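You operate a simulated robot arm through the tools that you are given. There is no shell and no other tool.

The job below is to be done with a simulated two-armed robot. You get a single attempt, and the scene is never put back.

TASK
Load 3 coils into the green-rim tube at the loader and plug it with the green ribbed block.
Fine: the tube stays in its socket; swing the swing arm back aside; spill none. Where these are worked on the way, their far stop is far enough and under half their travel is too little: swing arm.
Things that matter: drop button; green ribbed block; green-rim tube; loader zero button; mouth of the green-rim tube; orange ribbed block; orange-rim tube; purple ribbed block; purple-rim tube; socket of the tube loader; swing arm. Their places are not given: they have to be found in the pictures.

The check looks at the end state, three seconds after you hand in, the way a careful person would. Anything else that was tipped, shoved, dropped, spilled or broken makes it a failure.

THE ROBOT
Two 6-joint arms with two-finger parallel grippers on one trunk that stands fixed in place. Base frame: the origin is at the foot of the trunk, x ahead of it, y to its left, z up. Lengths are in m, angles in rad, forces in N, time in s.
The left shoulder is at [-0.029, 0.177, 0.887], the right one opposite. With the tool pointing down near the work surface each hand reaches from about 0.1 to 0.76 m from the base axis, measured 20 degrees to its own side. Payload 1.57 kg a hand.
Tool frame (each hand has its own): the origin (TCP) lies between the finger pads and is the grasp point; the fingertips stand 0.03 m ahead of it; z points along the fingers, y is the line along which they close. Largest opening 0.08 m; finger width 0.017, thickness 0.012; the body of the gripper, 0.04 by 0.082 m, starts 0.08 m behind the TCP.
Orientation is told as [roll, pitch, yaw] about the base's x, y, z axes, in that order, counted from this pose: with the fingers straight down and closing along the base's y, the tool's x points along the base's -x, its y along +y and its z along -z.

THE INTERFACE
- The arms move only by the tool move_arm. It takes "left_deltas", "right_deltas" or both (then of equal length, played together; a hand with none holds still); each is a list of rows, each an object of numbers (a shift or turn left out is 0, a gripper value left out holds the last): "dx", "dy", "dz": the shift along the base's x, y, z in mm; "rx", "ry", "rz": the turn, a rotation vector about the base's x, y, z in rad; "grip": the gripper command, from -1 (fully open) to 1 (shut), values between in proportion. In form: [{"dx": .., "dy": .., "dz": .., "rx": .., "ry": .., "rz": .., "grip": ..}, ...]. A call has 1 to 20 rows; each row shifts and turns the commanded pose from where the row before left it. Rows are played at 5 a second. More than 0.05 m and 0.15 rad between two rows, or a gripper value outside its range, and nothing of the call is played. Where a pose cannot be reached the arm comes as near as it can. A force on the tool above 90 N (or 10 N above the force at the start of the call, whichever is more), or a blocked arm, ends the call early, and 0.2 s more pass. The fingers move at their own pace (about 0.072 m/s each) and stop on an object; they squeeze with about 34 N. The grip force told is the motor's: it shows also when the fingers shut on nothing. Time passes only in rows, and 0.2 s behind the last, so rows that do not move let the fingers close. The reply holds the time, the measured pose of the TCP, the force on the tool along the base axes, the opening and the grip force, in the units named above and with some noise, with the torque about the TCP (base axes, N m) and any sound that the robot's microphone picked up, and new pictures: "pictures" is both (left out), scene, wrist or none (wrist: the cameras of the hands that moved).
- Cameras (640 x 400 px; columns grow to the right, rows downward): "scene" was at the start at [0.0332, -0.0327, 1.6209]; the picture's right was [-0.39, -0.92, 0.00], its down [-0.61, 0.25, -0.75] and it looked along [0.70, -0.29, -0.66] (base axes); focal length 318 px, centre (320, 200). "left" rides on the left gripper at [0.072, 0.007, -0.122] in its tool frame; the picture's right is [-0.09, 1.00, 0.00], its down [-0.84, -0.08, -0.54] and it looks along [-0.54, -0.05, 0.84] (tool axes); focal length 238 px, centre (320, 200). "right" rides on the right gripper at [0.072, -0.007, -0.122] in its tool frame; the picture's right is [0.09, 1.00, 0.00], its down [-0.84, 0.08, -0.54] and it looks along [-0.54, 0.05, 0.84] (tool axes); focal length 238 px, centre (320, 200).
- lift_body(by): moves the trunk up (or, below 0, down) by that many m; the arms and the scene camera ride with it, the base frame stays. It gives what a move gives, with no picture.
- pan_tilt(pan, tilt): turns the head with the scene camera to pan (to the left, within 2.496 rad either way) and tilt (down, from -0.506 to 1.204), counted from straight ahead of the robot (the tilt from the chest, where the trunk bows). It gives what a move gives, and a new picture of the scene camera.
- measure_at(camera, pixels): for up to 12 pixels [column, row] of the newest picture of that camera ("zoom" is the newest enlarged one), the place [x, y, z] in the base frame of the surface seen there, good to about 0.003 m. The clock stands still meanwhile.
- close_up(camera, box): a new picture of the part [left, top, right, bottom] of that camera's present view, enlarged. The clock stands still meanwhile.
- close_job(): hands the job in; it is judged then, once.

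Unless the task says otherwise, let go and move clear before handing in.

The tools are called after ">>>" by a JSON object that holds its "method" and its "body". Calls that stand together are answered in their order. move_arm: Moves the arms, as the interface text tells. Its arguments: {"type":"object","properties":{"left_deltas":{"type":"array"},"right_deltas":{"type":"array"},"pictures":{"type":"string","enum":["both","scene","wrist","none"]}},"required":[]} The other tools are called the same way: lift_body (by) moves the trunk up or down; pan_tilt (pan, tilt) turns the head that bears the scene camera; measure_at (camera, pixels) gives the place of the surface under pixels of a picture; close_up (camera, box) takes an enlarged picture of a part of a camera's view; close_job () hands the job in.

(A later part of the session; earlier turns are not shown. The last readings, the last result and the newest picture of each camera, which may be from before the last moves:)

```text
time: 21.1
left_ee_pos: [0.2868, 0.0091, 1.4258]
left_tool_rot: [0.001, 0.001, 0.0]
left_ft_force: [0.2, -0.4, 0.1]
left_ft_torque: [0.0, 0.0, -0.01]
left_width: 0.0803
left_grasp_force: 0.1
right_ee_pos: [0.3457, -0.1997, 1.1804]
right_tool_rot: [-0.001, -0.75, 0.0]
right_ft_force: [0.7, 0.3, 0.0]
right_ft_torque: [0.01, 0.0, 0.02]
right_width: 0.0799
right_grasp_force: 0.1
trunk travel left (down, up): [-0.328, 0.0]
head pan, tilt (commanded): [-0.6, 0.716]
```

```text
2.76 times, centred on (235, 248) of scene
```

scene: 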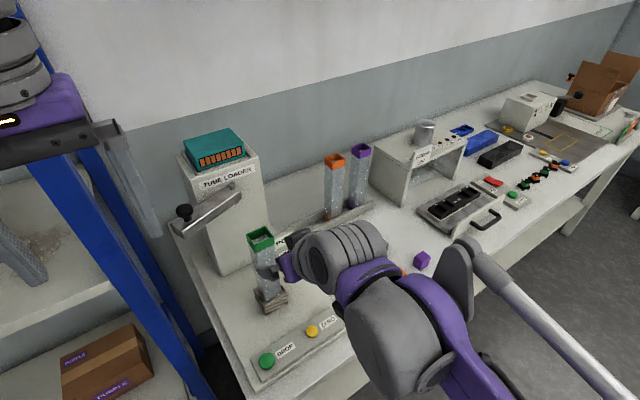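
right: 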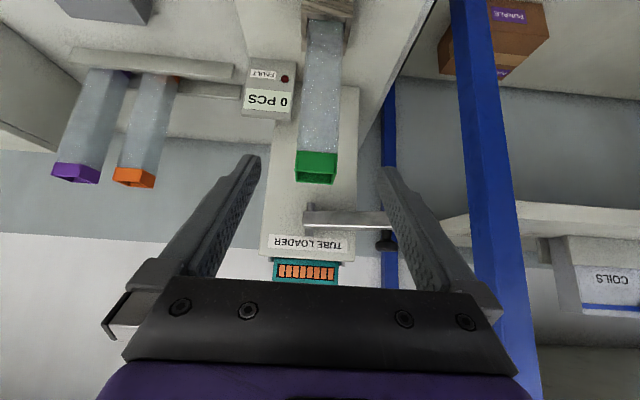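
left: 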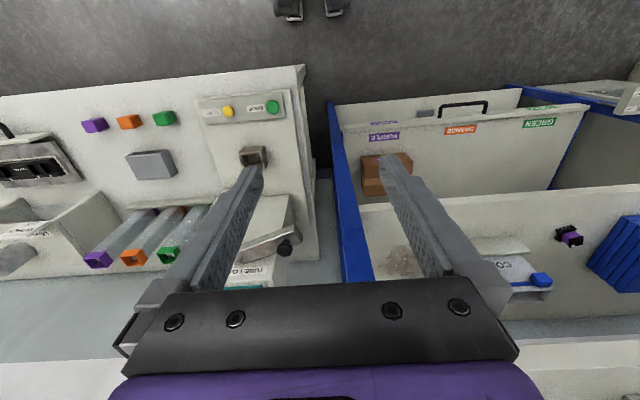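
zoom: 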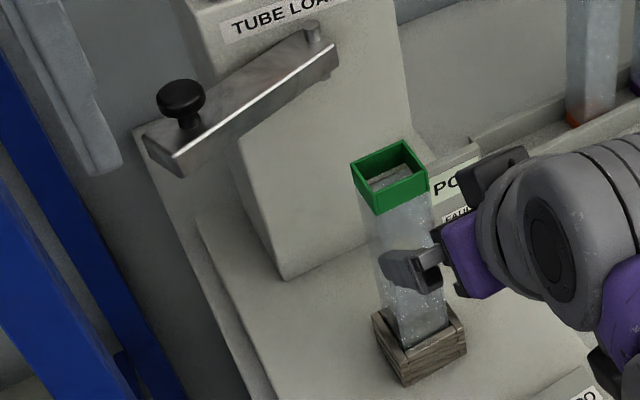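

The green tube stands upright in the socket. I'll measure the knob, the arm's end and the tube's rim in this picture.

>>> {"method": "measure_at", "body": {"camera": "zoom", "pixels": [[181, 90], [181, 100], [162, 98], [202, 98], [181, 84], [178, 168], [312, 27], [334, 60], [353, 163], [408, 142], [427, 176], [377, 207]]}}

>>> {"method": "measure_at", "body": {"camera": "zoom", "pixels": [[185, 118], [200, 40], [215, 90], [250, 200], [240, 100], [320, 100], [200, 10], [390, 160], [180, 152], [148, 135], [250, 115], [300, 62]]}}

>>> {"method": "close_up", "body": {"camera": "scene", "box": [160, 190, 260, 260]}}

```text
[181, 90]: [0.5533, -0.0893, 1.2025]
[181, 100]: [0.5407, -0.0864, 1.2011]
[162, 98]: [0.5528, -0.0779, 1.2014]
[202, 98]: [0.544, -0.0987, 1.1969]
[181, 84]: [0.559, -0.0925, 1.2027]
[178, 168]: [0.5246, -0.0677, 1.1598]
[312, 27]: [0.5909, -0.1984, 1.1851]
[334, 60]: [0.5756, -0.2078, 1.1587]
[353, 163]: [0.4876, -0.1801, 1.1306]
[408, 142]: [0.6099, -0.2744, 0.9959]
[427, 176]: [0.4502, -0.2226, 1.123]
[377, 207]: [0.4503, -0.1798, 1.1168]
```

```text
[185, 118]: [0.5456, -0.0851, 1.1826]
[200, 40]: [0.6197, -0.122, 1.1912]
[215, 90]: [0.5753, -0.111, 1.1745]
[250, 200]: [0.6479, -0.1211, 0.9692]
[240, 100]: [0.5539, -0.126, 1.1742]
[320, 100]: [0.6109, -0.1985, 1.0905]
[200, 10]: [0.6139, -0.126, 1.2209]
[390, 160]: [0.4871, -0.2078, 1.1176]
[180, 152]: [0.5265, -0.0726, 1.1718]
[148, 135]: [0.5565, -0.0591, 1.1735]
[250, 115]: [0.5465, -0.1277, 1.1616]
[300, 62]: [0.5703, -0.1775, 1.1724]
```

```text
5.71 times, centred on (210, 225) of scene
```

zoom: 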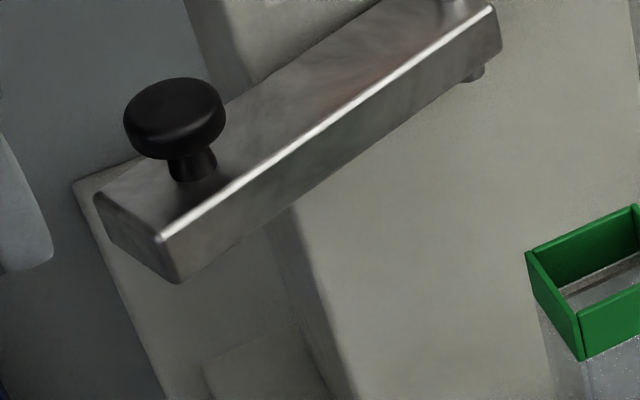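

>>> {"method": "measure_at", "body": {"camera": "zoom", "pixels": [[175, 100], [175, 84], [175, 118], [135, 100], [215, 100], [128, 115], [222, 115], [175, 140], [190, 168], [150, 140], [205, 135], [175, 105]]}}

```text
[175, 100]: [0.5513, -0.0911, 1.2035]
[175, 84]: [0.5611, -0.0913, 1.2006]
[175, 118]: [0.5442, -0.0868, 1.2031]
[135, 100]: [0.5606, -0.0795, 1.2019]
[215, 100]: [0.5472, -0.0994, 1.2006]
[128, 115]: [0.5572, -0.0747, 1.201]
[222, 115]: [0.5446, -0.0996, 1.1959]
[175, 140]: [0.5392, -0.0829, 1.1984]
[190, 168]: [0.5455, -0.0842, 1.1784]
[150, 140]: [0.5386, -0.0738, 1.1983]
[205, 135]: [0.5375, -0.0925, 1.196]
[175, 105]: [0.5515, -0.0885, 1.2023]
```

The knob's centre is about (0.550,−0.0875), top 1.203, and the pivot is (0.591,−0.199), so swung in it will sit at about (0.472,−0.199) above the tube. The left hand at (0.286,0.009) is in the way of the right wrist, so I'll measure the blue shelf posts before moving it off.

>>> {"method": "measure_at", "body": {"camera": "left", "pixels": [[350, 200], [345, 130], [360, 260], [337, 110], [450, 120], [390, 160], [590, 110], [520, 120], [300, 70], [310, 110]]}}

>>> {"method": "measure_at", "body": {"camera": "scene", "pixels": [[60, 190], [110, 270], [180, 370], [20, 70], [25, 250], [15, 205], [90, 170], [140, 230]]}}

```text
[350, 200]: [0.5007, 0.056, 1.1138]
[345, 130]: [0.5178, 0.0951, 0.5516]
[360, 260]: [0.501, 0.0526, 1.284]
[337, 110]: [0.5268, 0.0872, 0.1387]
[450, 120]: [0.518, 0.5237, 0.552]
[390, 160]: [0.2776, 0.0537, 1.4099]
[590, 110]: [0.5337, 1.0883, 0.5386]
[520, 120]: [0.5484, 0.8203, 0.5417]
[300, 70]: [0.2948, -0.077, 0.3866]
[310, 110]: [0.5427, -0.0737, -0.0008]
```

```text
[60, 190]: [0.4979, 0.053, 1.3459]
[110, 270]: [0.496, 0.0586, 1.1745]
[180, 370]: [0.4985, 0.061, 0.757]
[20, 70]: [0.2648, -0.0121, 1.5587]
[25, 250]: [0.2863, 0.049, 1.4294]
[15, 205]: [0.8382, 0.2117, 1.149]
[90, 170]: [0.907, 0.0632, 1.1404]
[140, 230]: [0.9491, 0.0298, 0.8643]
```

The shelf's front post stands at x=0.50, y≈0.055, so the left hand is free to go left and back in front of it. I'll park it at about (0.22,0.24,1.37).

>>> {"method": "move_arm", "body": {"left_deltas": [{"dx": -10, "dy": 30, "dz": -10}, {"dx": -10, "dy": 40, "dz": -10}, {"dx": -10, "dy": 40, "dz": -10}, {"dx": -10, "dy": 40, "dz": -10}, {"dx": -10, "dy": 40, "dz": -10}, {"dx": -10, "dy": 35, "dz": -10}, {}], "pictures": "scene"}}

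```text
time: 22.7
left_ee_pos: [0.227, 0.2345, 1.3636]
left_tool_rot: [0.0, -0.001, 0.0]
left_ft_force: [-0.3, -0.3, 0.1]
left_ft_torque: [0.01, 0.01, 0.04]
left_width: 0.08
left_grasp_force: 0.0
right_ee_pos: [0.3453, -0.1993, 1.1825]
right_tool_rot: [-0.001, -0.749, -0.001]
right_ft_force: [1.6, -0.2, 0.1]
right_ft_torque: [0.01, -0.01, 0.02]
right_width: 0.0798
right_grasp_force: 0.0
trunk travel left (down, up): [-0.328, 0.0]
head pan, tilt (commanded): [-0.6, 0.716]
```

scene: 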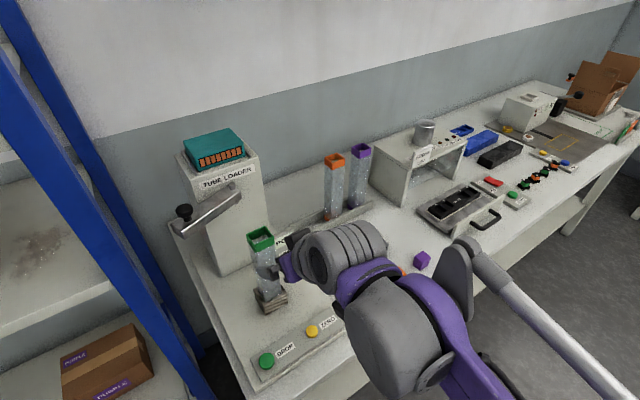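

The left hand is clear. I'll now raise the right hand and bring it to a pre-grasp point in front of and above the knob, with the fingers opened to about 50 mm.

>>> {"method": "move_arm", "body": {"right_deltas": [{"dz": 42, "grip": -0.25}, {"dz": 42}, {"dy": 37}, {"dy": 37}, {"dy": 38}, {"dx": 34}, {"dx": 34}, {"dx": 34}, {"dx": 33}, {}]}}

```text
time: 24.9
left_ee_pos: [0.2256, 0.2334, 1.3635]
left_tool_rot: [0.001, 0.001, 0.0]
left_ft_force: [-0.8, 0.1, 0.0]
left_ft_torque: [0.0, -0.02, -0.01]
left_width: 0.0799
left_grasp_force: 0.1
right_ee_pos: [0.4814, -0.0866, 1.2674]
right_tool_rot: [0.001, -0.75, 0.0]
right_ft_force: [0.2, 0.0, 0.5]
right_ft_torque: [-0.02, 0.0, -0.02]
right_width: 0.05
right_grasp_force: 0.1
trunk travel left (down, up): [-0.328, 0.0]
head pan, tilt (commanded): [-0.6, 0.716]
```

scene: 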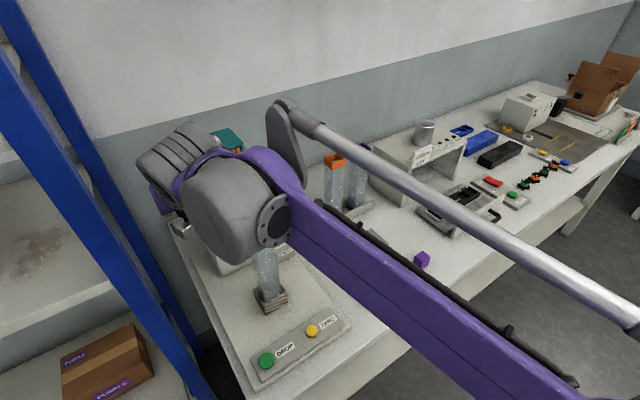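
right: 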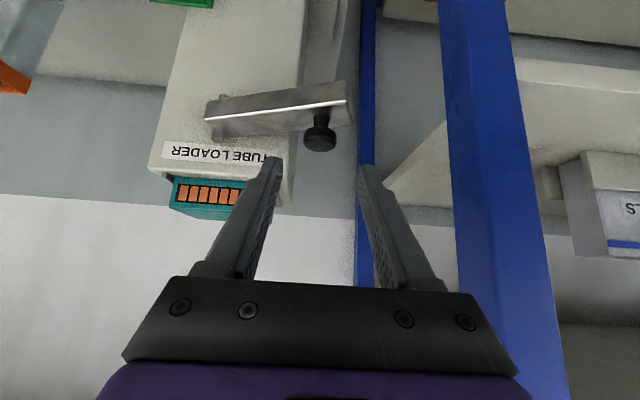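

The knob at (319,135) is centred between the fingers in the wrist view. I'll confirm its place and then advance.

>>> {"method": "measure_at", "body": {"camera": "right", "pixels": [[319, 143], [319, 132], [305, 133], [333, 133], [319, 147], [340, 90], [348, 110], [320, 100], [320, 117]]}}

```text
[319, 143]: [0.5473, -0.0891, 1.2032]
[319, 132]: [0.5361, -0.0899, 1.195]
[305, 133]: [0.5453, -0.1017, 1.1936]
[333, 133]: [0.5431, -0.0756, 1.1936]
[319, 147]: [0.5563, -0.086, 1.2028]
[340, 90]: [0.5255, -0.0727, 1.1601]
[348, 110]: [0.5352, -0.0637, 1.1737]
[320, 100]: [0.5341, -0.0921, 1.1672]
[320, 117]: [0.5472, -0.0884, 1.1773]
```

The knob's centre is confirmed near (0.549,−0.0885). I'll advance to it with the tips staying above the arm's top at 1.175, and close.

>>> {"method": "move_arm", "body": {"right_deltas": [{"dx": 13.3, "dy": -0.5, "dz": -14.3}, {"dx": 13.3, "dy": -0.5, "dz": -14.3}, {"dx": 13.3, "dy": -0.5, "dz": -14.3}, {"dx": 13.3, "dz": -14.3}, {}, {"grip": 0.1}, {"grip": 0.4}, {"grip": 1}, {"grip": 1}], "pictures": "wrist"}}

```text
time: 26.9
left_ee_pos: [0.2257, 0.2372, 1.3639]
left_tool_rot: [-0.001, 0.001, 0.001]
left_ft_force: [0.5, -0.9, -0.3]
left_ft_torque: [0.0, 0.02, 0.04]
left_width: 0.0803
left_grasp_force: 0.0
right_ee_pos: [0.5345, -0.0863, 1.21]
right_tool_rot: [-0.003, -0.748, 0.0]
right_ft_force: [-3.3, 11.5, -4.5]
right_ft_torque: [0.36, -0.02, 0.35]
right_width: 0.0313
right_grasp_force: 40.3
trunk travel left (down, up): [-0.328, 0.0]
head pan, tilt (commanded): [-0.6, 0.716]
```

right: 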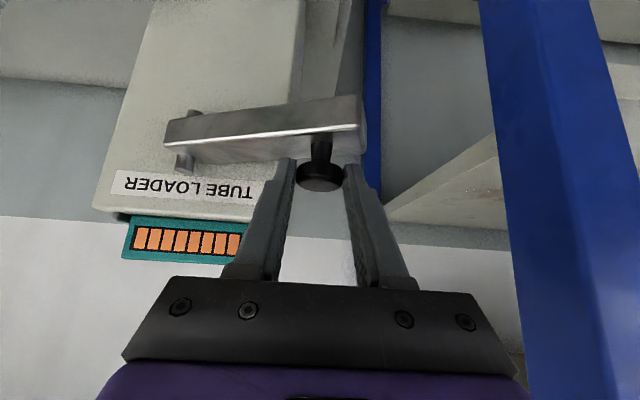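

The fingers stopped at 31 mm with 40 N and a sideways force of 11.5 N. I'll look closer at the contact.

>>> {"method": "close_up", "body": {"camera": "right", "box": [250, 110, 390, 230]}}

>>> {"method": "move_arm", "body": {"right_deltas": [{}], "pictures": "none"}}

```text
3.33 times, centred on (320, 170) of right
```

zoom: 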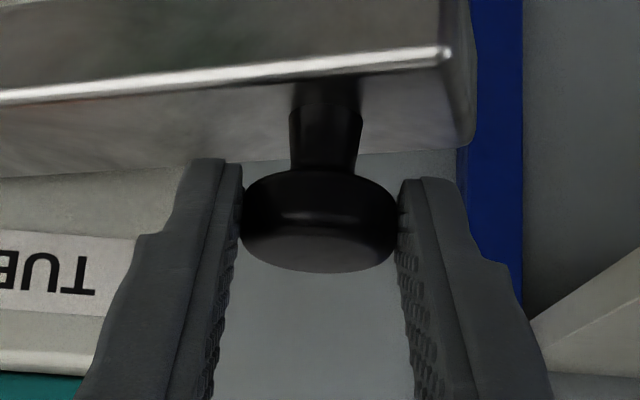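

```text
time: 27.3
left_ee_pos: [0.2264, 0.2361, 1.3635]
left_tool_rot: [0.0, 0.0, -0.001]
left_ft_force: [-0.2, 0.1, 0.5]
left_ft_torque: [-0.01, 0.01, -0.02]
left_width: 0.0799
left_grasp_force: 0.1
right_ee_pos: [0.5353, -0.0873, 1.2098]
right_tool_rot: [-0.001, -0.749, 0.0]
right_ft_force: [-4.4, 13.5, -5.2]
right_ft_torque: [0.36, -0.01, 0.3]
right_width: 0.0311
right_grasp_force: 40.0
trunk travel left (down, up): [-0.328, 0.0]
head pan, tilt (commanded): [-0.6, 0.716]
```

The knob is gripped squarely on both sides (zoom (320,220)), with a small +y strain from off-centre closing. I'll relax that by 1 mm and then swing along the arc about the pivot, turning the hand with the arm, for the first half.

>>> {"method": "move_arm", "body": {"right_deltas": [{"dy": 1}, {"dx": -13.1, "dy": -7.6, "rz": 0.12}, {"dx": -12.1, "dy": -9.2, "rz": 0.12}, {"dx": -10.9, "dy": -10.6, "rz": 0.12}, {}]}}

```text
time: 28.5
left_ee_pos: [0.2247, 0.2336, 1.3649]
left_tool_rot: [-0.001, -0.001, 0.0]
left_ft_force: [0.0, 0.2, -0.8]
left_ft_torque: [-0.05, 0.01, 0.02]
left_width: 0.0799
left_grasp_force: 0.1
right_ee_pos: [0.4976, -0.116, 1.2111]
right_tool_rot: [-0.003, -0.754, 0.36]
right_ft_force: [2.1, -5.5, 23.7]
right_ft_torque: [-0.14, -0.17, -0.32]
right_width: 0.0312
right_grasp_force: 40.2
trunk travel left (down, up): [-0.328, 0.0]
head pan, tilt (commanded): [-0.6, 0.716]
```

scene: 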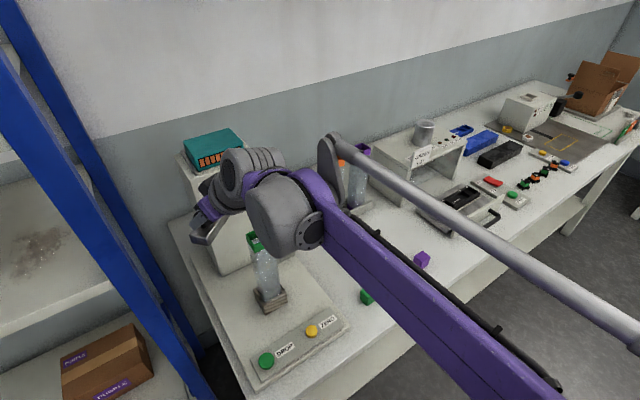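
right: 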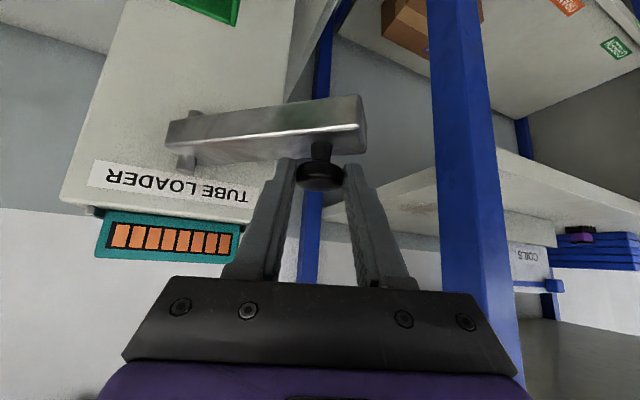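

The swing arm follows smoothly (wrist view keeps it fixed at (270,135)), though a 24 N upward force shows. I'll ease up 1 mm and continue the arc.

>>> {"method": "move_arm", "body": {"right_deltas": [{"dz": 1}, {"dx": -9.6, "dy": -11.7, "rz": 0.12}, {"dx": -8.1, "dy": -12.9, "rz": 0.12}, {"dx": -6.5, "dy": -13.7, "rz": 0.12}, {}]}}

```text
time: 29.7
left_ee_pos: [0.2268, 0.2324, 1.3643]
left_tool_rot: [0.001, 0.001, 0.0]
left_ft_force: [-0.3, -1.0, -0.4]
left_ft_torque: [-0.02, 0.01, 0.03]
left_width: 0.0798
left_grasp_force: 0.0
right_ee_pos: [0.4762, -0.1555, 1.2102]
right_tool_rot: [0.001, -0.749, 0.721]
right_ft_force: [8.5, -6.3, 9.3]
right_ft_torque: [-0.17, -0.19, -0.29]
right_width: 0.0313
right_grasp_force: 39.9
trunk travel left (down, up): [-0.328, 0.0]
head pan, tilt (commanded): [-0.6, 0.716]
```

scene: 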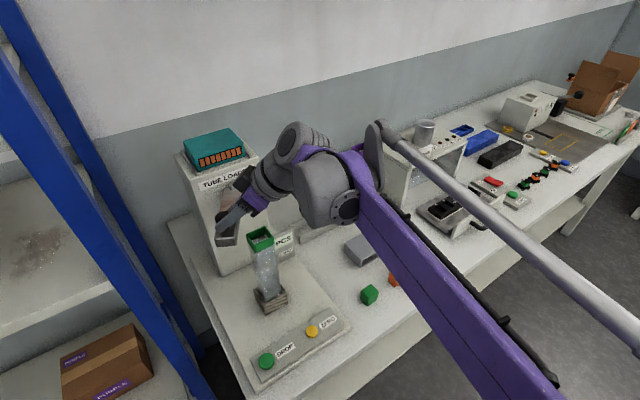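
right: 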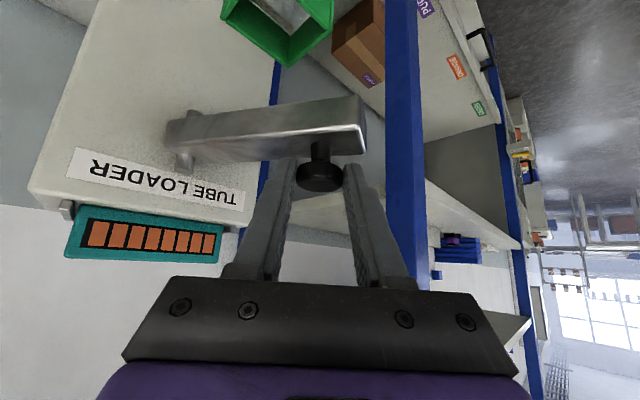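

The arm is over halfway, with the tube's mouth visible at (285,25) in the wrist view. I'll continue the arc toward the tube.

>>> {"method": "move_arm", "body": {"right_deltas": [{"dx": -4.0, "dy": -14.0, "rz": 0.12}, {"dx": -2.6, "dy": -14.8, "rz": 0.12}, {}]}}

```text
time: 30.5
left_ee_pos: [0.2255, 0.2337, 1.3645]
left_tool_rot: [0.0, -0.002, 0.0]
left_ft_force: [-0.4, -0.3, 0.1]
left_ft_torque: [-0.01, -0.04, 0.02]
left_width: 0.08
left_grasp_force: 0.1
right_ee_pos: [0.4683, -0.182, 1.2085]
right_tool_rot: [-0.001, -0.752, 0.961]
right_ft_force: [6.2, -2.4, 25.3]
right_ft_torque: [0.5, -0.52, -0.14]
right_width: 0.0312
right_grasp_force: 40.1
trunk travel left (down, up): [-0.328, 0.0]
head pan, tilt (commanded): [-0.6, 0.716]
```

scene: 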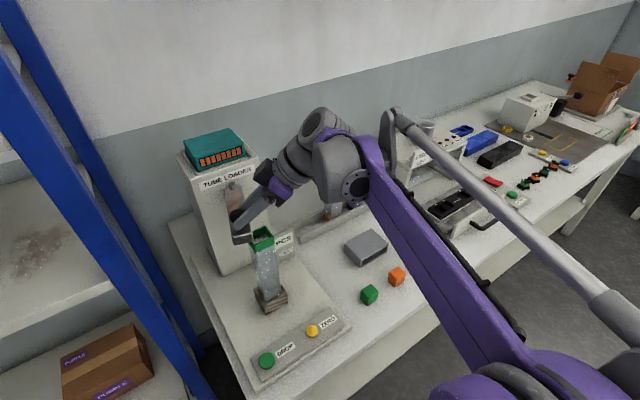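
right: 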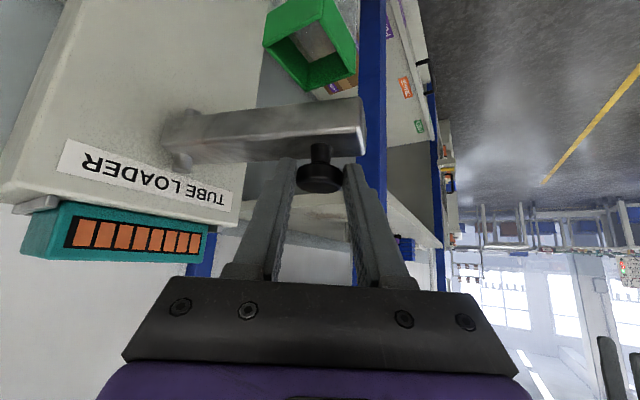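

The arm is nearly over the tube (rim at (310,45) in the wrist view). I'll ease up slightly and finish the last part of the arc.

>>> {"method": "move_arm", "body": {"right_deltas": [{"dz": 1.5}, {"dx": -0.8, "dy": -15.2, "rz": 0.12}, {}]}}

```text
time: 31.3
left_ee_pos: [0.2255, 0.2347, 1.364]
left_tool_rot: [0.0, -0.001, 0.001]
left_ft_force: [-0.5, 0.8, 0.0]
left_ft_torque: [0.01, -0.01, 0.0]
left_width: 0.0802
left_grasp_force: 0.1
right_ee_pos: [0.4675, -0.1975, 1.2091]
right_tool_rot: [0.0, -0.748, 1.082]
right_ft_force: [-3.1, 1.5, 1.4]
right_ft_torque: [0.11, 0.18, 0.11]
right_width: 0.0311
right_grasp_force: 40.0
trunk travel left (down, up): [-0.328, 0.0]
head pan, tilt (commanded): [-0.6, 0.716]
```

scene: 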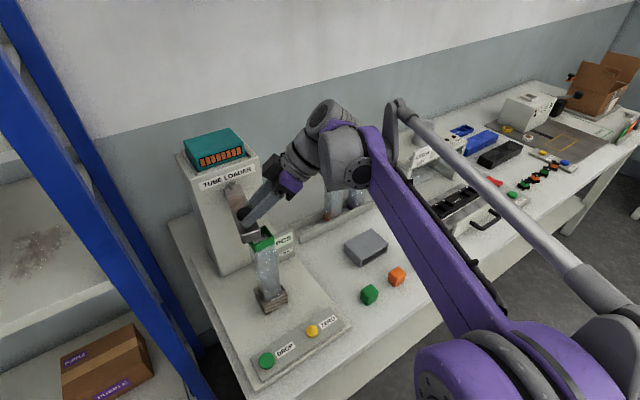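
right: 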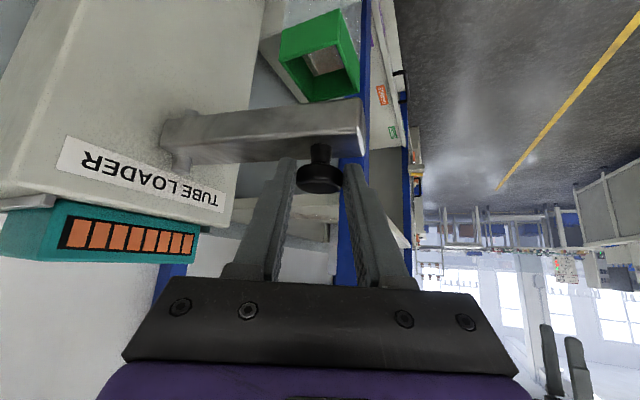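

Forces are small and the arm is at roughly 173°. I'll push on in half-steps to find the stop.

>>> {"method": "move_arm", "body": {"right_deltas": [{"dx": 0, "dy": -7.5, "rz": 0.06}, {"dx": 0.4, "dy": -7.5, "rz": 0.06}, {}]}}

>>> {"method": "close_up", "body": {"camera": "scene", "box": [190, 170, 330, 290]}}

```text
time: 32.1
left_ee_pos: [0.2261, 0.2338, 1.3637]
left_tool_rot: [0.0, 0.001, 0.0]
left_ft_force: [0.1, -0.3, -0.2]
left_ft_torque: [-0.01, -0.03, 0.03]
left_width: 0.0803
left_grasp_force: 0.1
right_ee_pos: [0.4681, -0.2143, 1.2084]
right_tool_rot: [0.0, -0.746, 1.201]
right_ft_force: [-10.9, 1.1, -19.4]
right_ft_torque: [-0.31, 0.28, 0.44]
right_width: 0.0312
right_grasp_force: 40.0
trunk travel left (down, up): [-0.328, 0.0]
head pan, tilt (commanded): [-0.6, 0.716]
```

scene: 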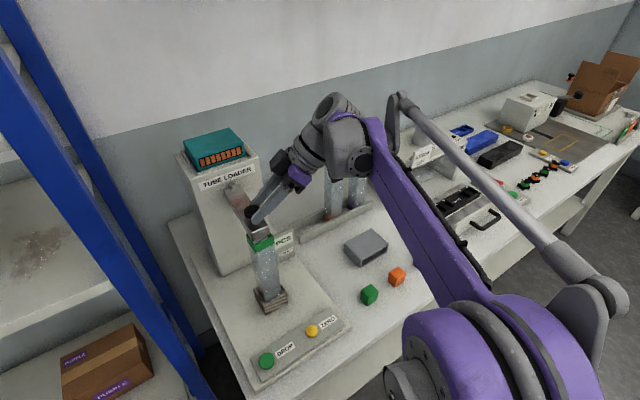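
right: 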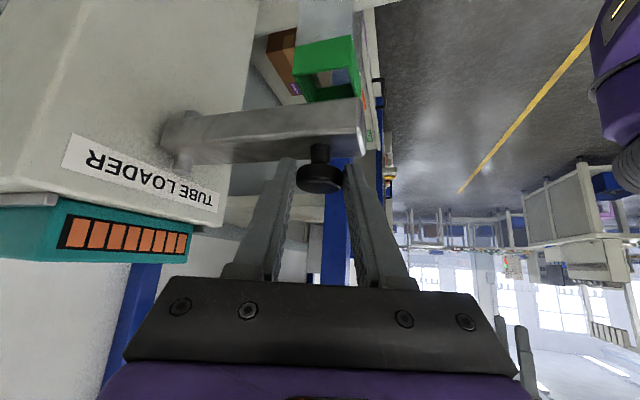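

```text
3.33 times, centred on (260, 230) of scene
```

zoom: 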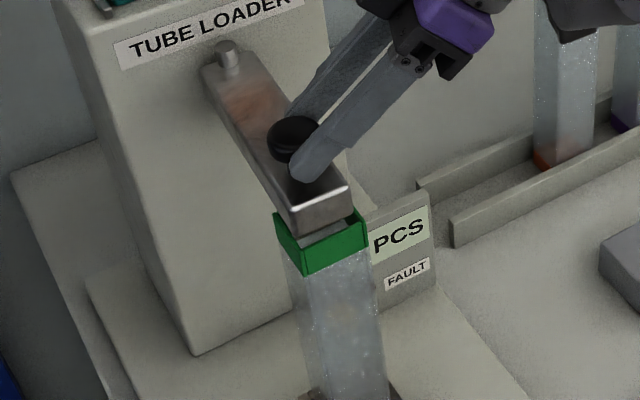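

The arm now lies above the tube's mouth at zoom (320,210). I'll measure its edges against the rim.

>>> {"method": "measure_at", "body": {"camera": "zoom", "pixels": [[228, 45], [205, 80], [292, 222], [347, 187], [298, 225], [350, 205], [277, 215], [305, 270], [365, 245], [320, 205], [250, 150], [335, 255]]}}

```text
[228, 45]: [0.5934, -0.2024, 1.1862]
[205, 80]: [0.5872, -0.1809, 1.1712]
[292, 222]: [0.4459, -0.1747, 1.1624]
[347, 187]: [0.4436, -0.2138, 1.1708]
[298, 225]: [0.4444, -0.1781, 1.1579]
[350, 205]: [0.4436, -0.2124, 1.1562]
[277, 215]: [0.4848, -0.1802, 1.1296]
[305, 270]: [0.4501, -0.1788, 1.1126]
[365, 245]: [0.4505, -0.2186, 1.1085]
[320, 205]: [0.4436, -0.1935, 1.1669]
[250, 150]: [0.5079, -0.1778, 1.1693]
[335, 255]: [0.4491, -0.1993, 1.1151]
```

The arm's centre line at its tip is y≈−0.1955 versus the tube's −0.2006, so 2–3° remain. I'll push a bit more while relieving the x and z strain.

>>> {"method": "move_arm", "body": {"right_deltas": [{"dx": -0.8, "dz": -1, "dy": -3, "rz": 0.025}, {"dx": 0.2, "dy": -3, "rz": 0.025}, {}], "pictures": "wrist"}}

>>> {"method": "close_up", "body": {"camera": "scene", "box": [190, 170, 330, 290]}}

```text
time: 32.9
left_ee_pos: [0.228, 0.2339, 1.364]
left_tool_rot: [0.0, 0.001, -0.001]
left_ft_force: [0.2, 0.7, -0.4]
left_ft_torque: [-0.04, 0.01, 0.0]
left_width: 0.0799
left_grasp_force: 0.0
right_ee_pos: [0.4692, -0.2185, 1.2099]
right_tool_rot: [0.0, -0.75, 1.251]
right_ft_force: [1.4, 4.6, -18.5]
right_ft_torque: [0.16, -0.09, -0.11]
right_width: 0.0315
right_grasp_force: 40.0
trunk travel left (down, up): [-0.328, 0.0]
head pan, tilt (commanded): [-0.6, 0.716]
```

right: 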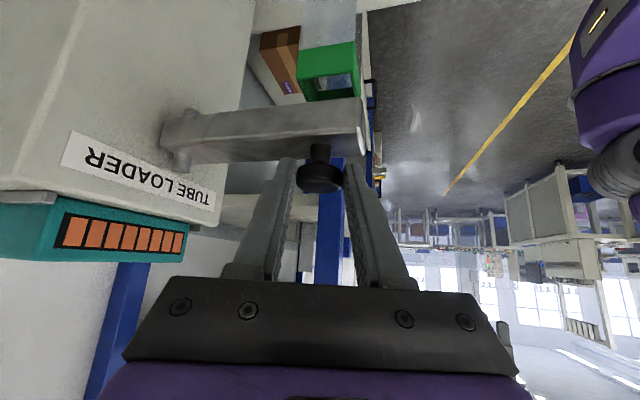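

```text
3.33 times, centred on (260, 230) of scene
```

zoom: 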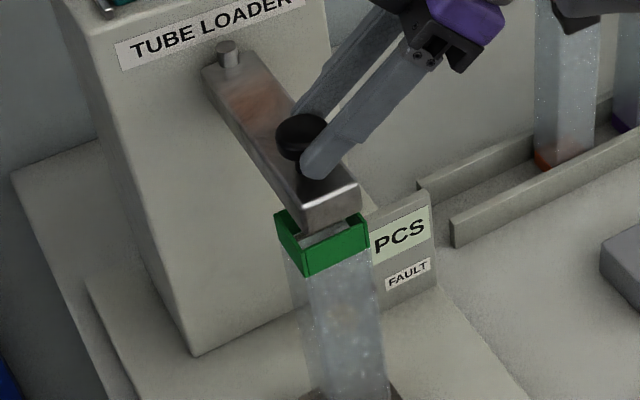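

>>> {"method": "measure_at", "body": {"camera": "zoom", "pixels": [[230, 45], [205, 80], [300, 215], [358, 187], [306, 222], [358, 200], [277, 215], [305, 270], [365, 245], [330, 200], [250, 140], [335, 255]]}}

```text
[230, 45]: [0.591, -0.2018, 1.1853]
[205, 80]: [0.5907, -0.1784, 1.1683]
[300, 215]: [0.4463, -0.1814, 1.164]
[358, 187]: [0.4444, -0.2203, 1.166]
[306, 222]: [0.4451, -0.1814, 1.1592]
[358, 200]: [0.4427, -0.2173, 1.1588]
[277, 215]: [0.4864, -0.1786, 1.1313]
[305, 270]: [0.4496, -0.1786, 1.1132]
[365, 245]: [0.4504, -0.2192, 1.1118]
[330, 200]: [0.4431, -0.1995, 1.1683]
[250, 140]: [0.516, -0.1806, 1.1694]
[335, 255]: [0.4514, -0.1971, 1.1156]
```

The arm's tip centre is now y≈−0.2005, right over the tube. I'll nudge a little further to see if this is the stop.

>>> {"method": "move_arm", "body": {"right_deltas": [{"dy": -3, "rz": 0.02, "dz": -1}, {}], "pictures": "none"}}

>>> {"method": "close_up", "body": {"camera": "scene", "box": [190, 170, 330, 290]}}

>>> {"method": "measure_at", "body": {"camera": "zoom", "pixels": [[230, 45], [205, 80], [303, 215], [361, 187], [308, 222], [361, 200], [335, 200], [330, 230]]}}

```text
time: 33.5
left_ee_pos: [0.2276, 0.2359, 1.3622]
left_tool_rot: [-0.004, 0.0, 0.0]
left_ft_force: [0.7, 0.2, 0.5]
left_ft_torque: [-0.02, 0.02, 0.02]
left_width: 0.08
left_grasp_force: 0.0
right_ee_pos: [0.4687, -0.2193, 1.2096]
right_tool_rot: [0.0, -0.751, 1.272]
right_ft_force: [1.3, 14.1, -17.0]
right_ft_torque: [0.41, -0.11, 0.11]
right_width: 0.0312
right_grasp_force: 39.7
trunk travel left (down, up): [-0.328, 0.0]
head pan, tilt (commanded): [-0.6, 0.716]
```

```text
3.33 times, centred on (260, 230) of scene
```

zoom: 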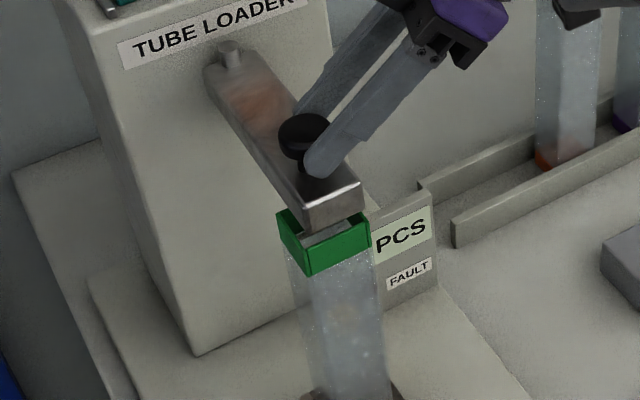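

```text
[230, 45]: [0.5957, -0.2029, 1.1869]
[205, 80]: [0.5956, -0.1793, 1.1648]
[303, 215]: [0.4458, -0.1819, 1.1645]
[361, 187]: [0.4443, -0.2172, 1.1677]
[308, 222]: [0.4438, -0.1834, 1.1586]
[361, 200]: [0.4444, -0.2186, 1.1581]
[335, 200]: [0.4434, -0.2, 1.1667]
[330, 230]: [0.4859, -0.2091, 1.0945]
```

The hand moved only 0.8 mm of 3 and Fy rose to 14 N, so the swing arm is at its far stop over the tube. I'll relax the push and keep holding the knob, and check where the right arm's links are before bringing the left hand to the DROP button.

>>> {"method": "move_arm", "body": {"right_deltas": [{"dy": 2}, {}], "pictures": "scene"}}

>>> {"method": "measure_at", "body": {"camera": "scene", "pixels": [[350, 160], [395, 220], [430, 260], [480, 320], [440, 340], [390, 370], [330, 130], [300, 165], [267, 361], [311, 331]]}}

```text
time: 34.1
left_ee_pos: [0.2283, 0.2355, 1.3621]
left_tool_rot: [0.0, 0.001, 0.0]
left_ft_force: [-0.4, -0.2, 0.9]
left_ft_torque: [0.01, 0.01, -0.01]
left_width: 0.08
left_grasp_force: 0.0
right_ee_pos: [0.469, -0.2206, 1.2092]
right_tool_rot: [0.0, -0.749, 1.269]
right_ft_force: [2.6, 6.3, -10.4]
right_ft_torque: [0.01, -0.06, 0.02]
right_width: 0.0313
right_grasp_force: 39.5
trunk travel left (down, up): [-0.328, 0.0]
head pan, tilt (commanded): [-0.6, 0.716]
```

scene: 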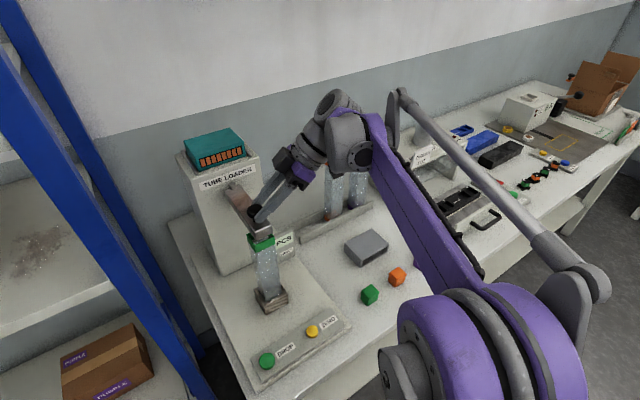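

```text
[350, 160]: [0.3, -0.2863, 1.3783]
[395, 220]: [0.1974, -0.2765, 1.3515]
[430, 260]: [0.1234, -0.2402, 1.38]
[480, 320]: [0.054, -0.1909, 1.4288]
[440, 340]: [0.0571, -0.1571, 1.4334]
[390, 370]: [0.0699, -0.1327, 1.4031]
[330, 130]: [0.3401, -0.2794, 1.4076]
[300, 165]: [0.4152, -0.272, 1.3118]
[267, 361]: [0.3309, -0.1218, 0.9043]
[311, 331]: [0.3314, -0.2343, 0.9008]
```

The right forearm runs at y≈−0.28 and z≈1.38, leaving room for the left hand over the DROP button at (0.331,−0.121,0.904). I'll close the left fingers and bring them above the button.

>>> {"method": "move_arm", "body": {"left_deltas": [{"dx": 10.3, "dy": -35.5, "dz": -21, "grip": 1}, {"dx": 10.3, "dy": -35.5, "dz": -21}, {"dx": 10.3, "dy": -35.5, "dz": -21}, {"dx": 10.3, "dy": -35.5, "dz": -21}, {"dx": 10.3, "dy": -35.5, "dz": -21}, {"dx": 10.3, "dy": -35.5, "dz": -21}, {"dx": 10.3, "dy": -35.5, "dz": -21}, {"dx": 10.3, "dy": -35.5, "dz": -21}, {"dx": 10.3, "dy": -35.5, "dz": -21}, {"dx": 10.3, "dy": -35.5, "dz": -21}, {"dz": -25}, {"dz": -25}, {"dz": -25}, {"dz": -25}, {}]}}

```text
time: 37.3
left_ee_pos: [0.3309, -0.1205, 1.0551]
left_tool_rot: [0.0, 0.0, -0.001]
left_ft_force: [0.1, -0.5, 0.1]
left_ft_torque: [0.02, -0.03, 0.02]
left_width: 0.0004
left_grasp_force: 21.3
right_ee_pos: [0.47, -0.2185, 1.2088]
right_tool_rot: [0.0, -0.747, 1.27]
right_ft_force: [9.0, 1.1, 6.1]
right_ft_torque: [0.54, -0.32, -0.13]
right_width: 0.0313
right_grasp_force: 40.0
trunk travel left (down, up): [-0.328, 0.0]
head pan, tilt (commanded): [-0.6, 0.716]
```

scene: 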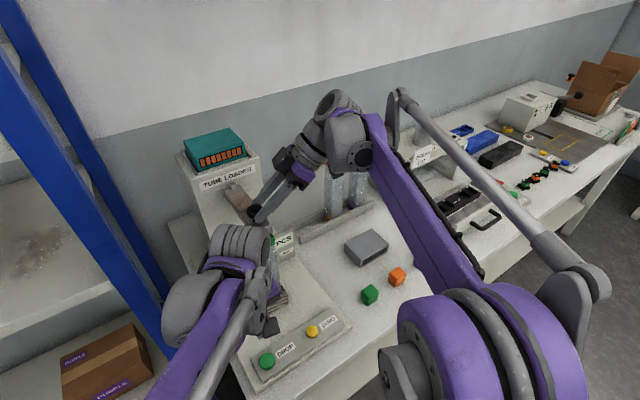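
left: 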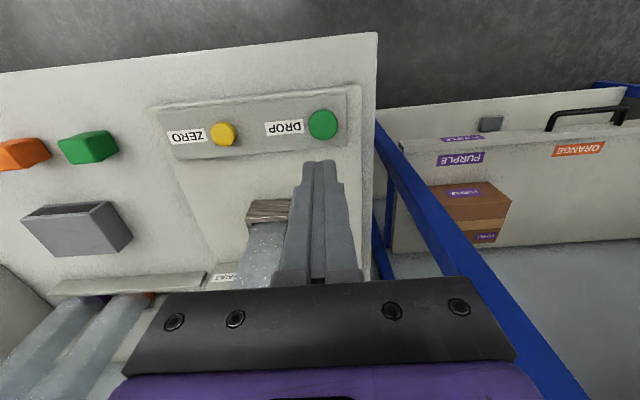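

The left fingertips (320,165) hang above the DROP button at (322,125). I'll measure the button and the display from here.

>>> {"method": "measure_at", "body": {"camera": "left", "pixels": [[322, 122], [322, 130], [312, 125], [333, 125], [224, 133], [345, 145], [355, 100]]}}

>>> {"method": "close_up", "body": {"camera": "scene", "box": [230, 210, 330, 300]}}

```text
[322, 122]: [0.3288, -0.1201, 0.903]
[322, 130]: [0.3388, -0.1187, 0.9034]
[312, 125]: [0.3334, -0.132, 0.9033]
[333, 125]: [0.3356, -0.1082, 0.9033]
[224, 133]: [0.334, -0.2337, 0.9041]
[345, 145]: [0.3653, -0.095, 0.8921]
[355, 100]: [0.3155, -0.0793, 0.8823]
```

```text
4.44 times, centred on (280, 255) of scene
```

zoom: 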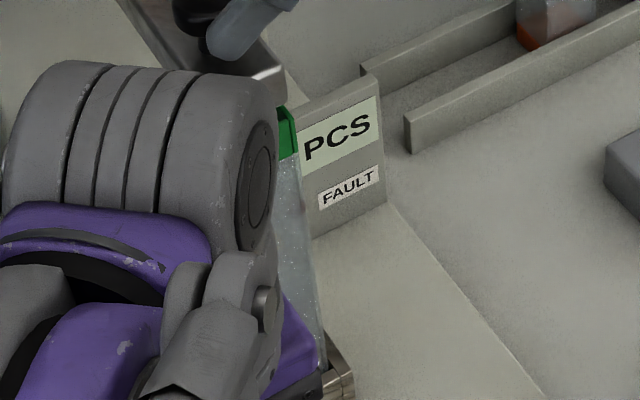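

The DROP button's centre is (0.334,−0.120) with top at 0.903. I'll bring the closed fingertips to just above it.

>>> {"method": "move_arm", "body": {"left_deltas": [{"dx": 3, "dz": -25}, {"dz": -30}, {"dz": -30}, {"dz": -23}, {}]}}

```text
time: 38.5
left_ee_pos: [0.332, -0.1184, 0.9453]
left_tool_rot: [0.0, 0.0, 0.0]
left_ft_force: [0.1, -0.3, -0.1]
left_ft_torque: [0.0, -0.01, -0.03]
left_width: 0.0
left_grasp_force: 21.0
right_ee_pos: [0.4696, -0.2187, 1.2091]
right_tool_rot: [0.0, -0.748, 1.27]
right_ft_force: [11.0, 0.5, 10.1]
right_ft_torque: [0.08, -0.24, -0.24]
right_width: 0.0312
right_grasp_force: 40.2
trunk travel left (down, up): [-0.328, 0.0]
head pan, tilt (commanded): [-0.6, 0.716]
```

scene: 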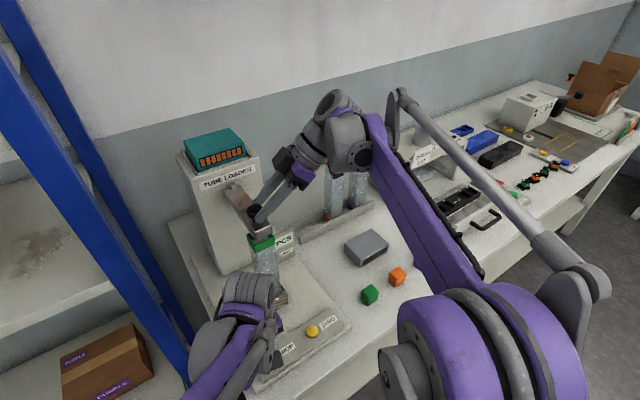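
left: 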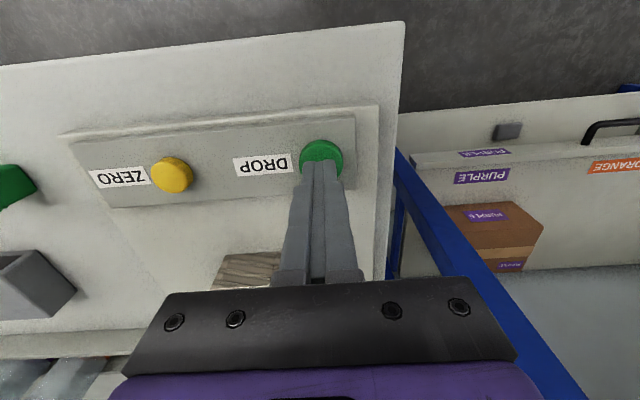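

The tips are centred above the green button, about 12 mm up. I'll lower in small steps to feel it and press once, then come back up.

>>> {"method": "move_arm", "body": {"left_deltas": [{"dx": 1, "dy": -1, "dz": -10}, {"dz": -3}, {"dz": -2}], "pictures": "none"}}

```text
time: 39.3
left_ee_pos: [0.3341, -0.1203, 0.9311]
left_tool_rot: [0.0, 0.002, 0.0]
left_ft_force: [0.0, -0.9, 1.8]
left_ft_torque: [-0.01, 0.0, 0.02]
left_width: 0.0
left_grasp_force: 21.0
right_ee_pos: [0.4684, -0.2192, 1.2093]
right_tool_rot: [0.0, -0.748, 1.27]
right_ft_force: [12.2, -0.6, 9.3]
right_ft_torque: [0.17, -0.26, -0.2]
right_width: 0.0312
right_grasp_force: 40.6
trunk travel left (down, up): [-0.328, 0.0]
head pan, tilt (commanded): [-0.6, 0.716]
```

A first 1.8 N of contact shows at z=0.931. I'll press further in small steps.

>>> {"method": "move_arm", "body": {"left_deltas": [{"dz": -2}, {"dz": -1.5}], "pictures": "none"}}

```text
time: 39.9
left_ee_pos: [0.3336, -0.1208, 0.9278]
left_tool_rot: [-0.001, -0.001, 0.0]
left_ft_force: [1.0, 0.3, 2.5]
left_ft_torque: [0.07, -0.03, -0.01]
left_width: 0.0001
left_grasp_force: 21.3
right_ee_pos: [0.4703, -0.2176, 1.2084]
right_tool_rot: [-0.001, -0.748, 1.267]
right_ft_force: [11.4, 0.1, 9.0]
right_ft_torque: [0.41, -0.33, -0.24]
right_width: 0.0313
right_grasp_force: 39.7
trunk travel left (down, up): [-0.328, 0.0]
head pan, tilt (commanded): [-0.6, 0.716]
heard: click
```

A click was heard at z=0.928 with 2.5 N. I'll release the button and look at the tube and the loader.

>>> {"method": "move_arm", "body": {"left_deltas": [{"dz": 6}, {"dz": 8}, {}, {}, {}]}}

>>> {"method": "close_up", "body": {"camera": "scene", "box": [180, 120, 320, 320]}}

>>> {"method": "close_up", "body": {"camera": "right", "box": [180, 0, 400, 160]}}

```text
time: 41.1
left_ee_pos: [0.3344, -0.1202, 0.9414]
left_tool_rot: [0.001, 0.002, 0.002]
left_ft_force: [-0.3, -0.3, 0.0]
left_ft_torque: [-0.01, 0.0, 0.0]
left_width: 0.0
left_grasp_force: 21.8
right_ee_pos: [0.468, -0.2185, 1.2098]
right_tool_rot: [-0.001, -0.749, 1.268]
right_ft_force: [11.8, 0.1, 11.4]
right_ft_torque: [0.18, -0.26, -0.19]
right_width: 0.031
right_grasp_force: 39.6
trunk travel left (down, up): [-0.328, 0.0]
head pan, tilt (commanded): [-0.6, 0.716]
```

scene: 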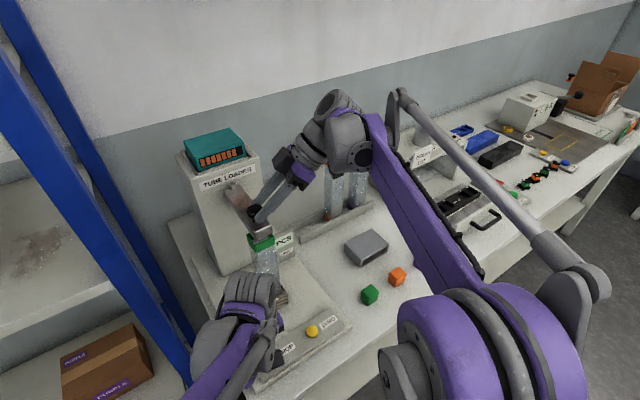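
left: 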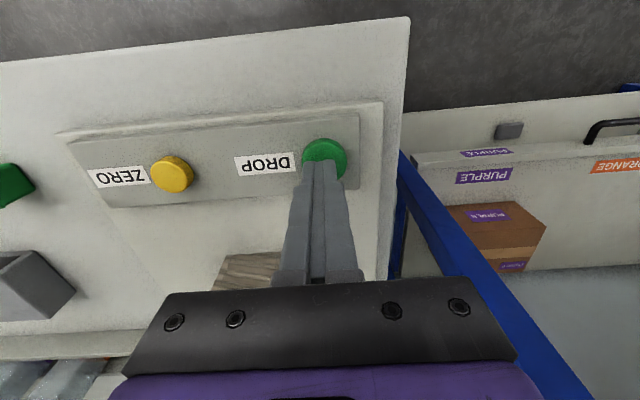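

```text
2.00 times, centred on (250, 220) of scene
```

zoom: 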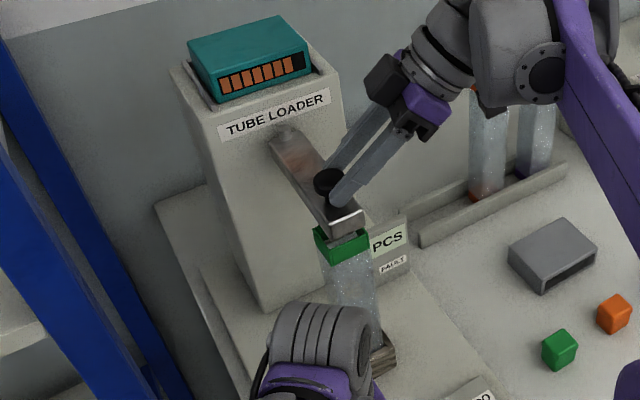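

```text
2.50 times, centred on (290, 80) of right
```

zoom: 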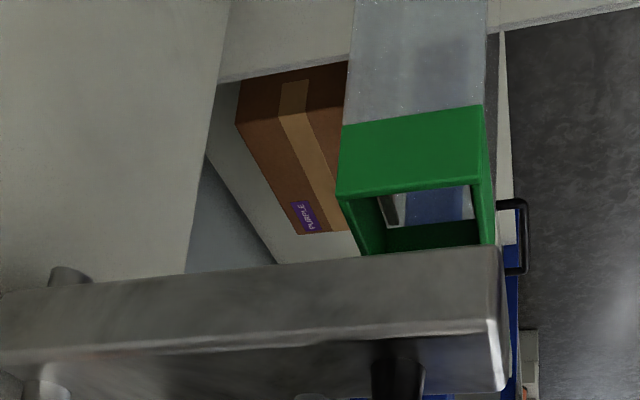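

A click came and the magazine display seems to have lost one cell. I'll zoom in on the magazine and counter to confirm.

>>> {"method": "close_up", "body": {"camera": "scene", "box": [180, 125, 250, 185]}}

>>> {"method": "close_up", "body": {"camera": "scene", "box": [235, 225, 305, 310]}}

```text
6.67 times, centred on (215, 155) of scene
```

zoom: 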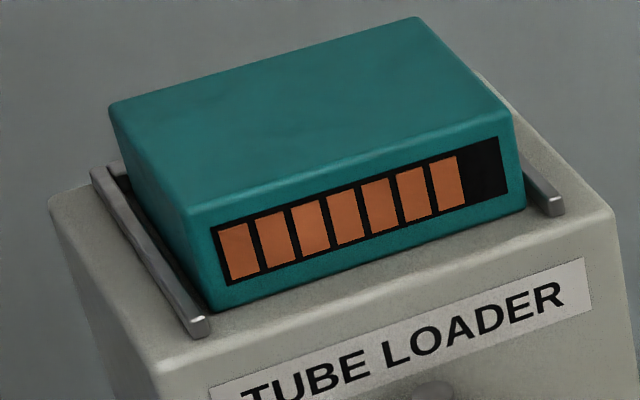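

```text
4.71 times, centred on (270, 268) of scene
```

zoom: 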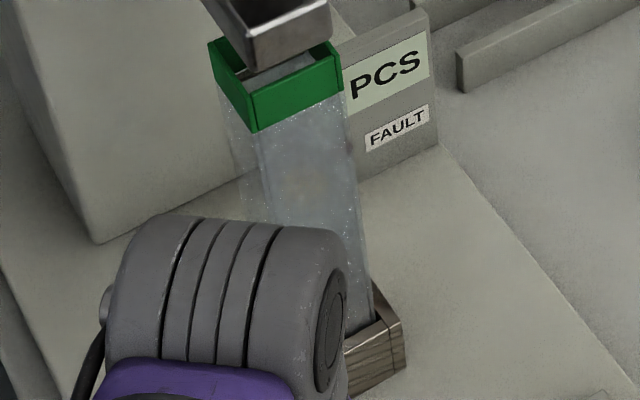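

The magazine now shows 7 of 8 cells, so one coil went out. I'll lift the left hand aside to check the coil is in the tube and no fault shows.

>>> {"method": "move_arm", "body": {"left_deltas": [{"dz": 20}, {"dz": 30, "dy": 30, "dx": -15}, {"dz": 30, "dy": 40, "dx": -15}, {"dy": 40, "dx": -15}, {}]}}

>>> {"method": "close_up", "body": {"camera": "scene", "box": [235, 225, 305, 320]}}

```text
refused: row 3 steps farther than a row can; nothing moved
```

```text
4.21 times, centred on (270, 272) of scene
```

zoom: 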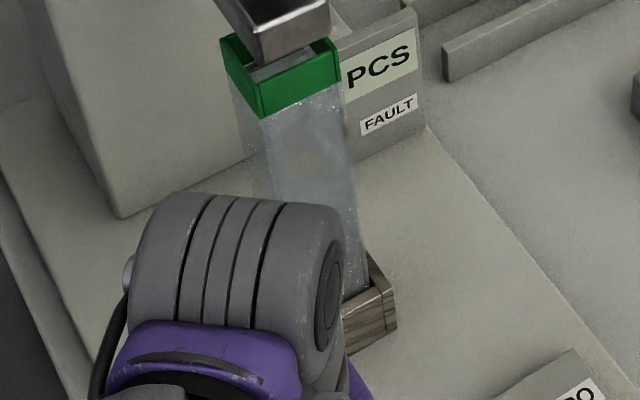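

>>> {"method": "move_arm", "body": {"left_deltas": [{"dz": 20}, {"dz": 30, "dy": 30, "dx": -10}, {"dz": 20, "dy": 35, "dx": -20}, {"dy": 40, "dx": -20}, {}]}}

>>> {"method": "close_up", "body": {"camera": "scene", "box": [235, 225, 305, 320]}}

```text
time: 42.3
left_ee_pos: [0.2862, -0.0166, 1.0142]
left_tool_rot: [0.0, 0.0, 0.001]
left_ft_force: [0.0, -0.8, -0.3]
left_ft_torque: [0.01, -0.02, 0.03]
left_width: 0.0
left_grasp_force: 21.6
right_ee_pos: [0.4691, -0.2186, 1.2093]
right_tool_rot: [0.001, -0.748, 1.27]
right_ft_force: [12.5, 0.2, 9.3]
right_ft_torque: [0.06, -0.12, -0.14]
right_width: 0.0314
right_grasp_force: 40.1
trunk travel left (down, up): [-0.328, 0.0]
head pan, tilt (commanded): [-0.6, 0.716]
```

scene: 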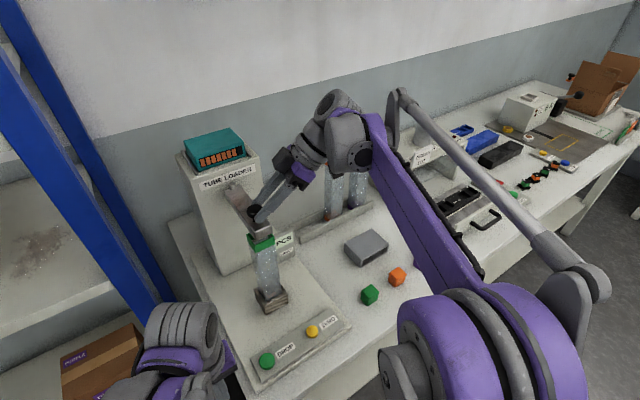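
left: 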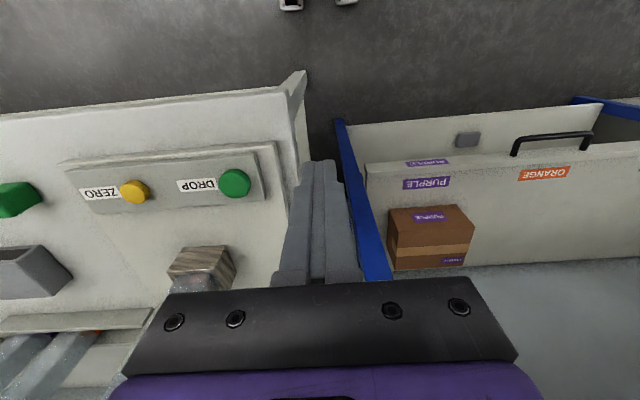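

```text
4.21 times, centred on (270, 272) of scene
```

zoom: 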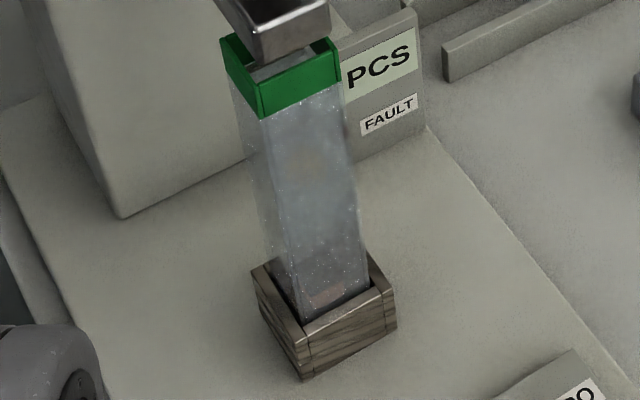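

An orange tint at the tube's bottom (zoom (328,295)) shows the coil is inside and nothing is spilled. I'll return to the button and press a second time.

>>> {"method": "move_arm", "body": {"left_deltas": [{"dx": 19, "dy": -40}, {"dx": 19, "dy": -36, "dz": -20}, {"dx": 10, "dy": -28, "dz": -30}, {"dz": -22}, {}], "pictures": "wrist"}}

```text
time: 43.5
left_ee_pos: [0.3332, -0.1193, 0.9408]
left_tool_rot: [0.001, 0.002, 0.0]
left_ft_force: [0.8, -0.3, 0.2]
left_ft_torque: [-0.01, -0.03, -0.01]
left_width: 0.0
left_grasp_force: 21.6
right_ee_pos: [0.4688, -0.2181, 1.2093]
right_tool_rot: [0.0, -0.749, 1.268]
right_ft_force: [10.3, 1.4, 5.3]
right_ft_torque: [0.54, -0.31, -0.11]
right_width: 0.0309
right_grasp_force: 39.8
trunk travel left (down, up): [-0.328, 0.0]
head pan, tilt (commanded): [-0.6, 0.716]
```

left: 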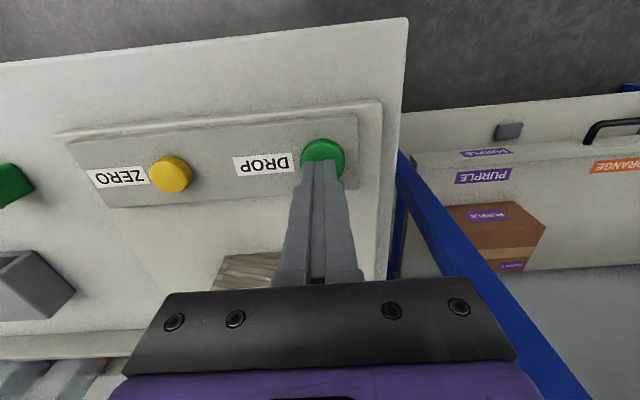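

The tips are again over the DROP button (322,155). I'll press to the same depth as before.

>>> {"method": "move_arm", "body": {"left_deltas": [{"dz": -8}, {"dz": -3}, {"dz": -2}], "pictures": "none"}}

```text
time: 44.3
left_ee_pos: [0.332, -0.1214, 0.9265]
left_tool_rot: [0.0, 0.001, 0.001]
left_ft_force: [1.8, 0.9, 3.6]
left_ft_torque: [0.0, -0.07, -0.02]
left_width: 0.0
left_grasp_force: 21.2
right_ee_pos: [0.4697, -0.2189, 1.209]
right_tool_rot: [-0.002, -0.75, 1.268]
right_ft_force: [9.5, 0.8, 2.3]
right_ft_torque: [0.44, -0.3, -0.14]
right_width: 0.0313
right_grasp_force: 40.4
trunk travel left (down, up): [-0.328, 0.0]
head pan, tilt (commanded): [-0.6, 0.716]
heard: click
```

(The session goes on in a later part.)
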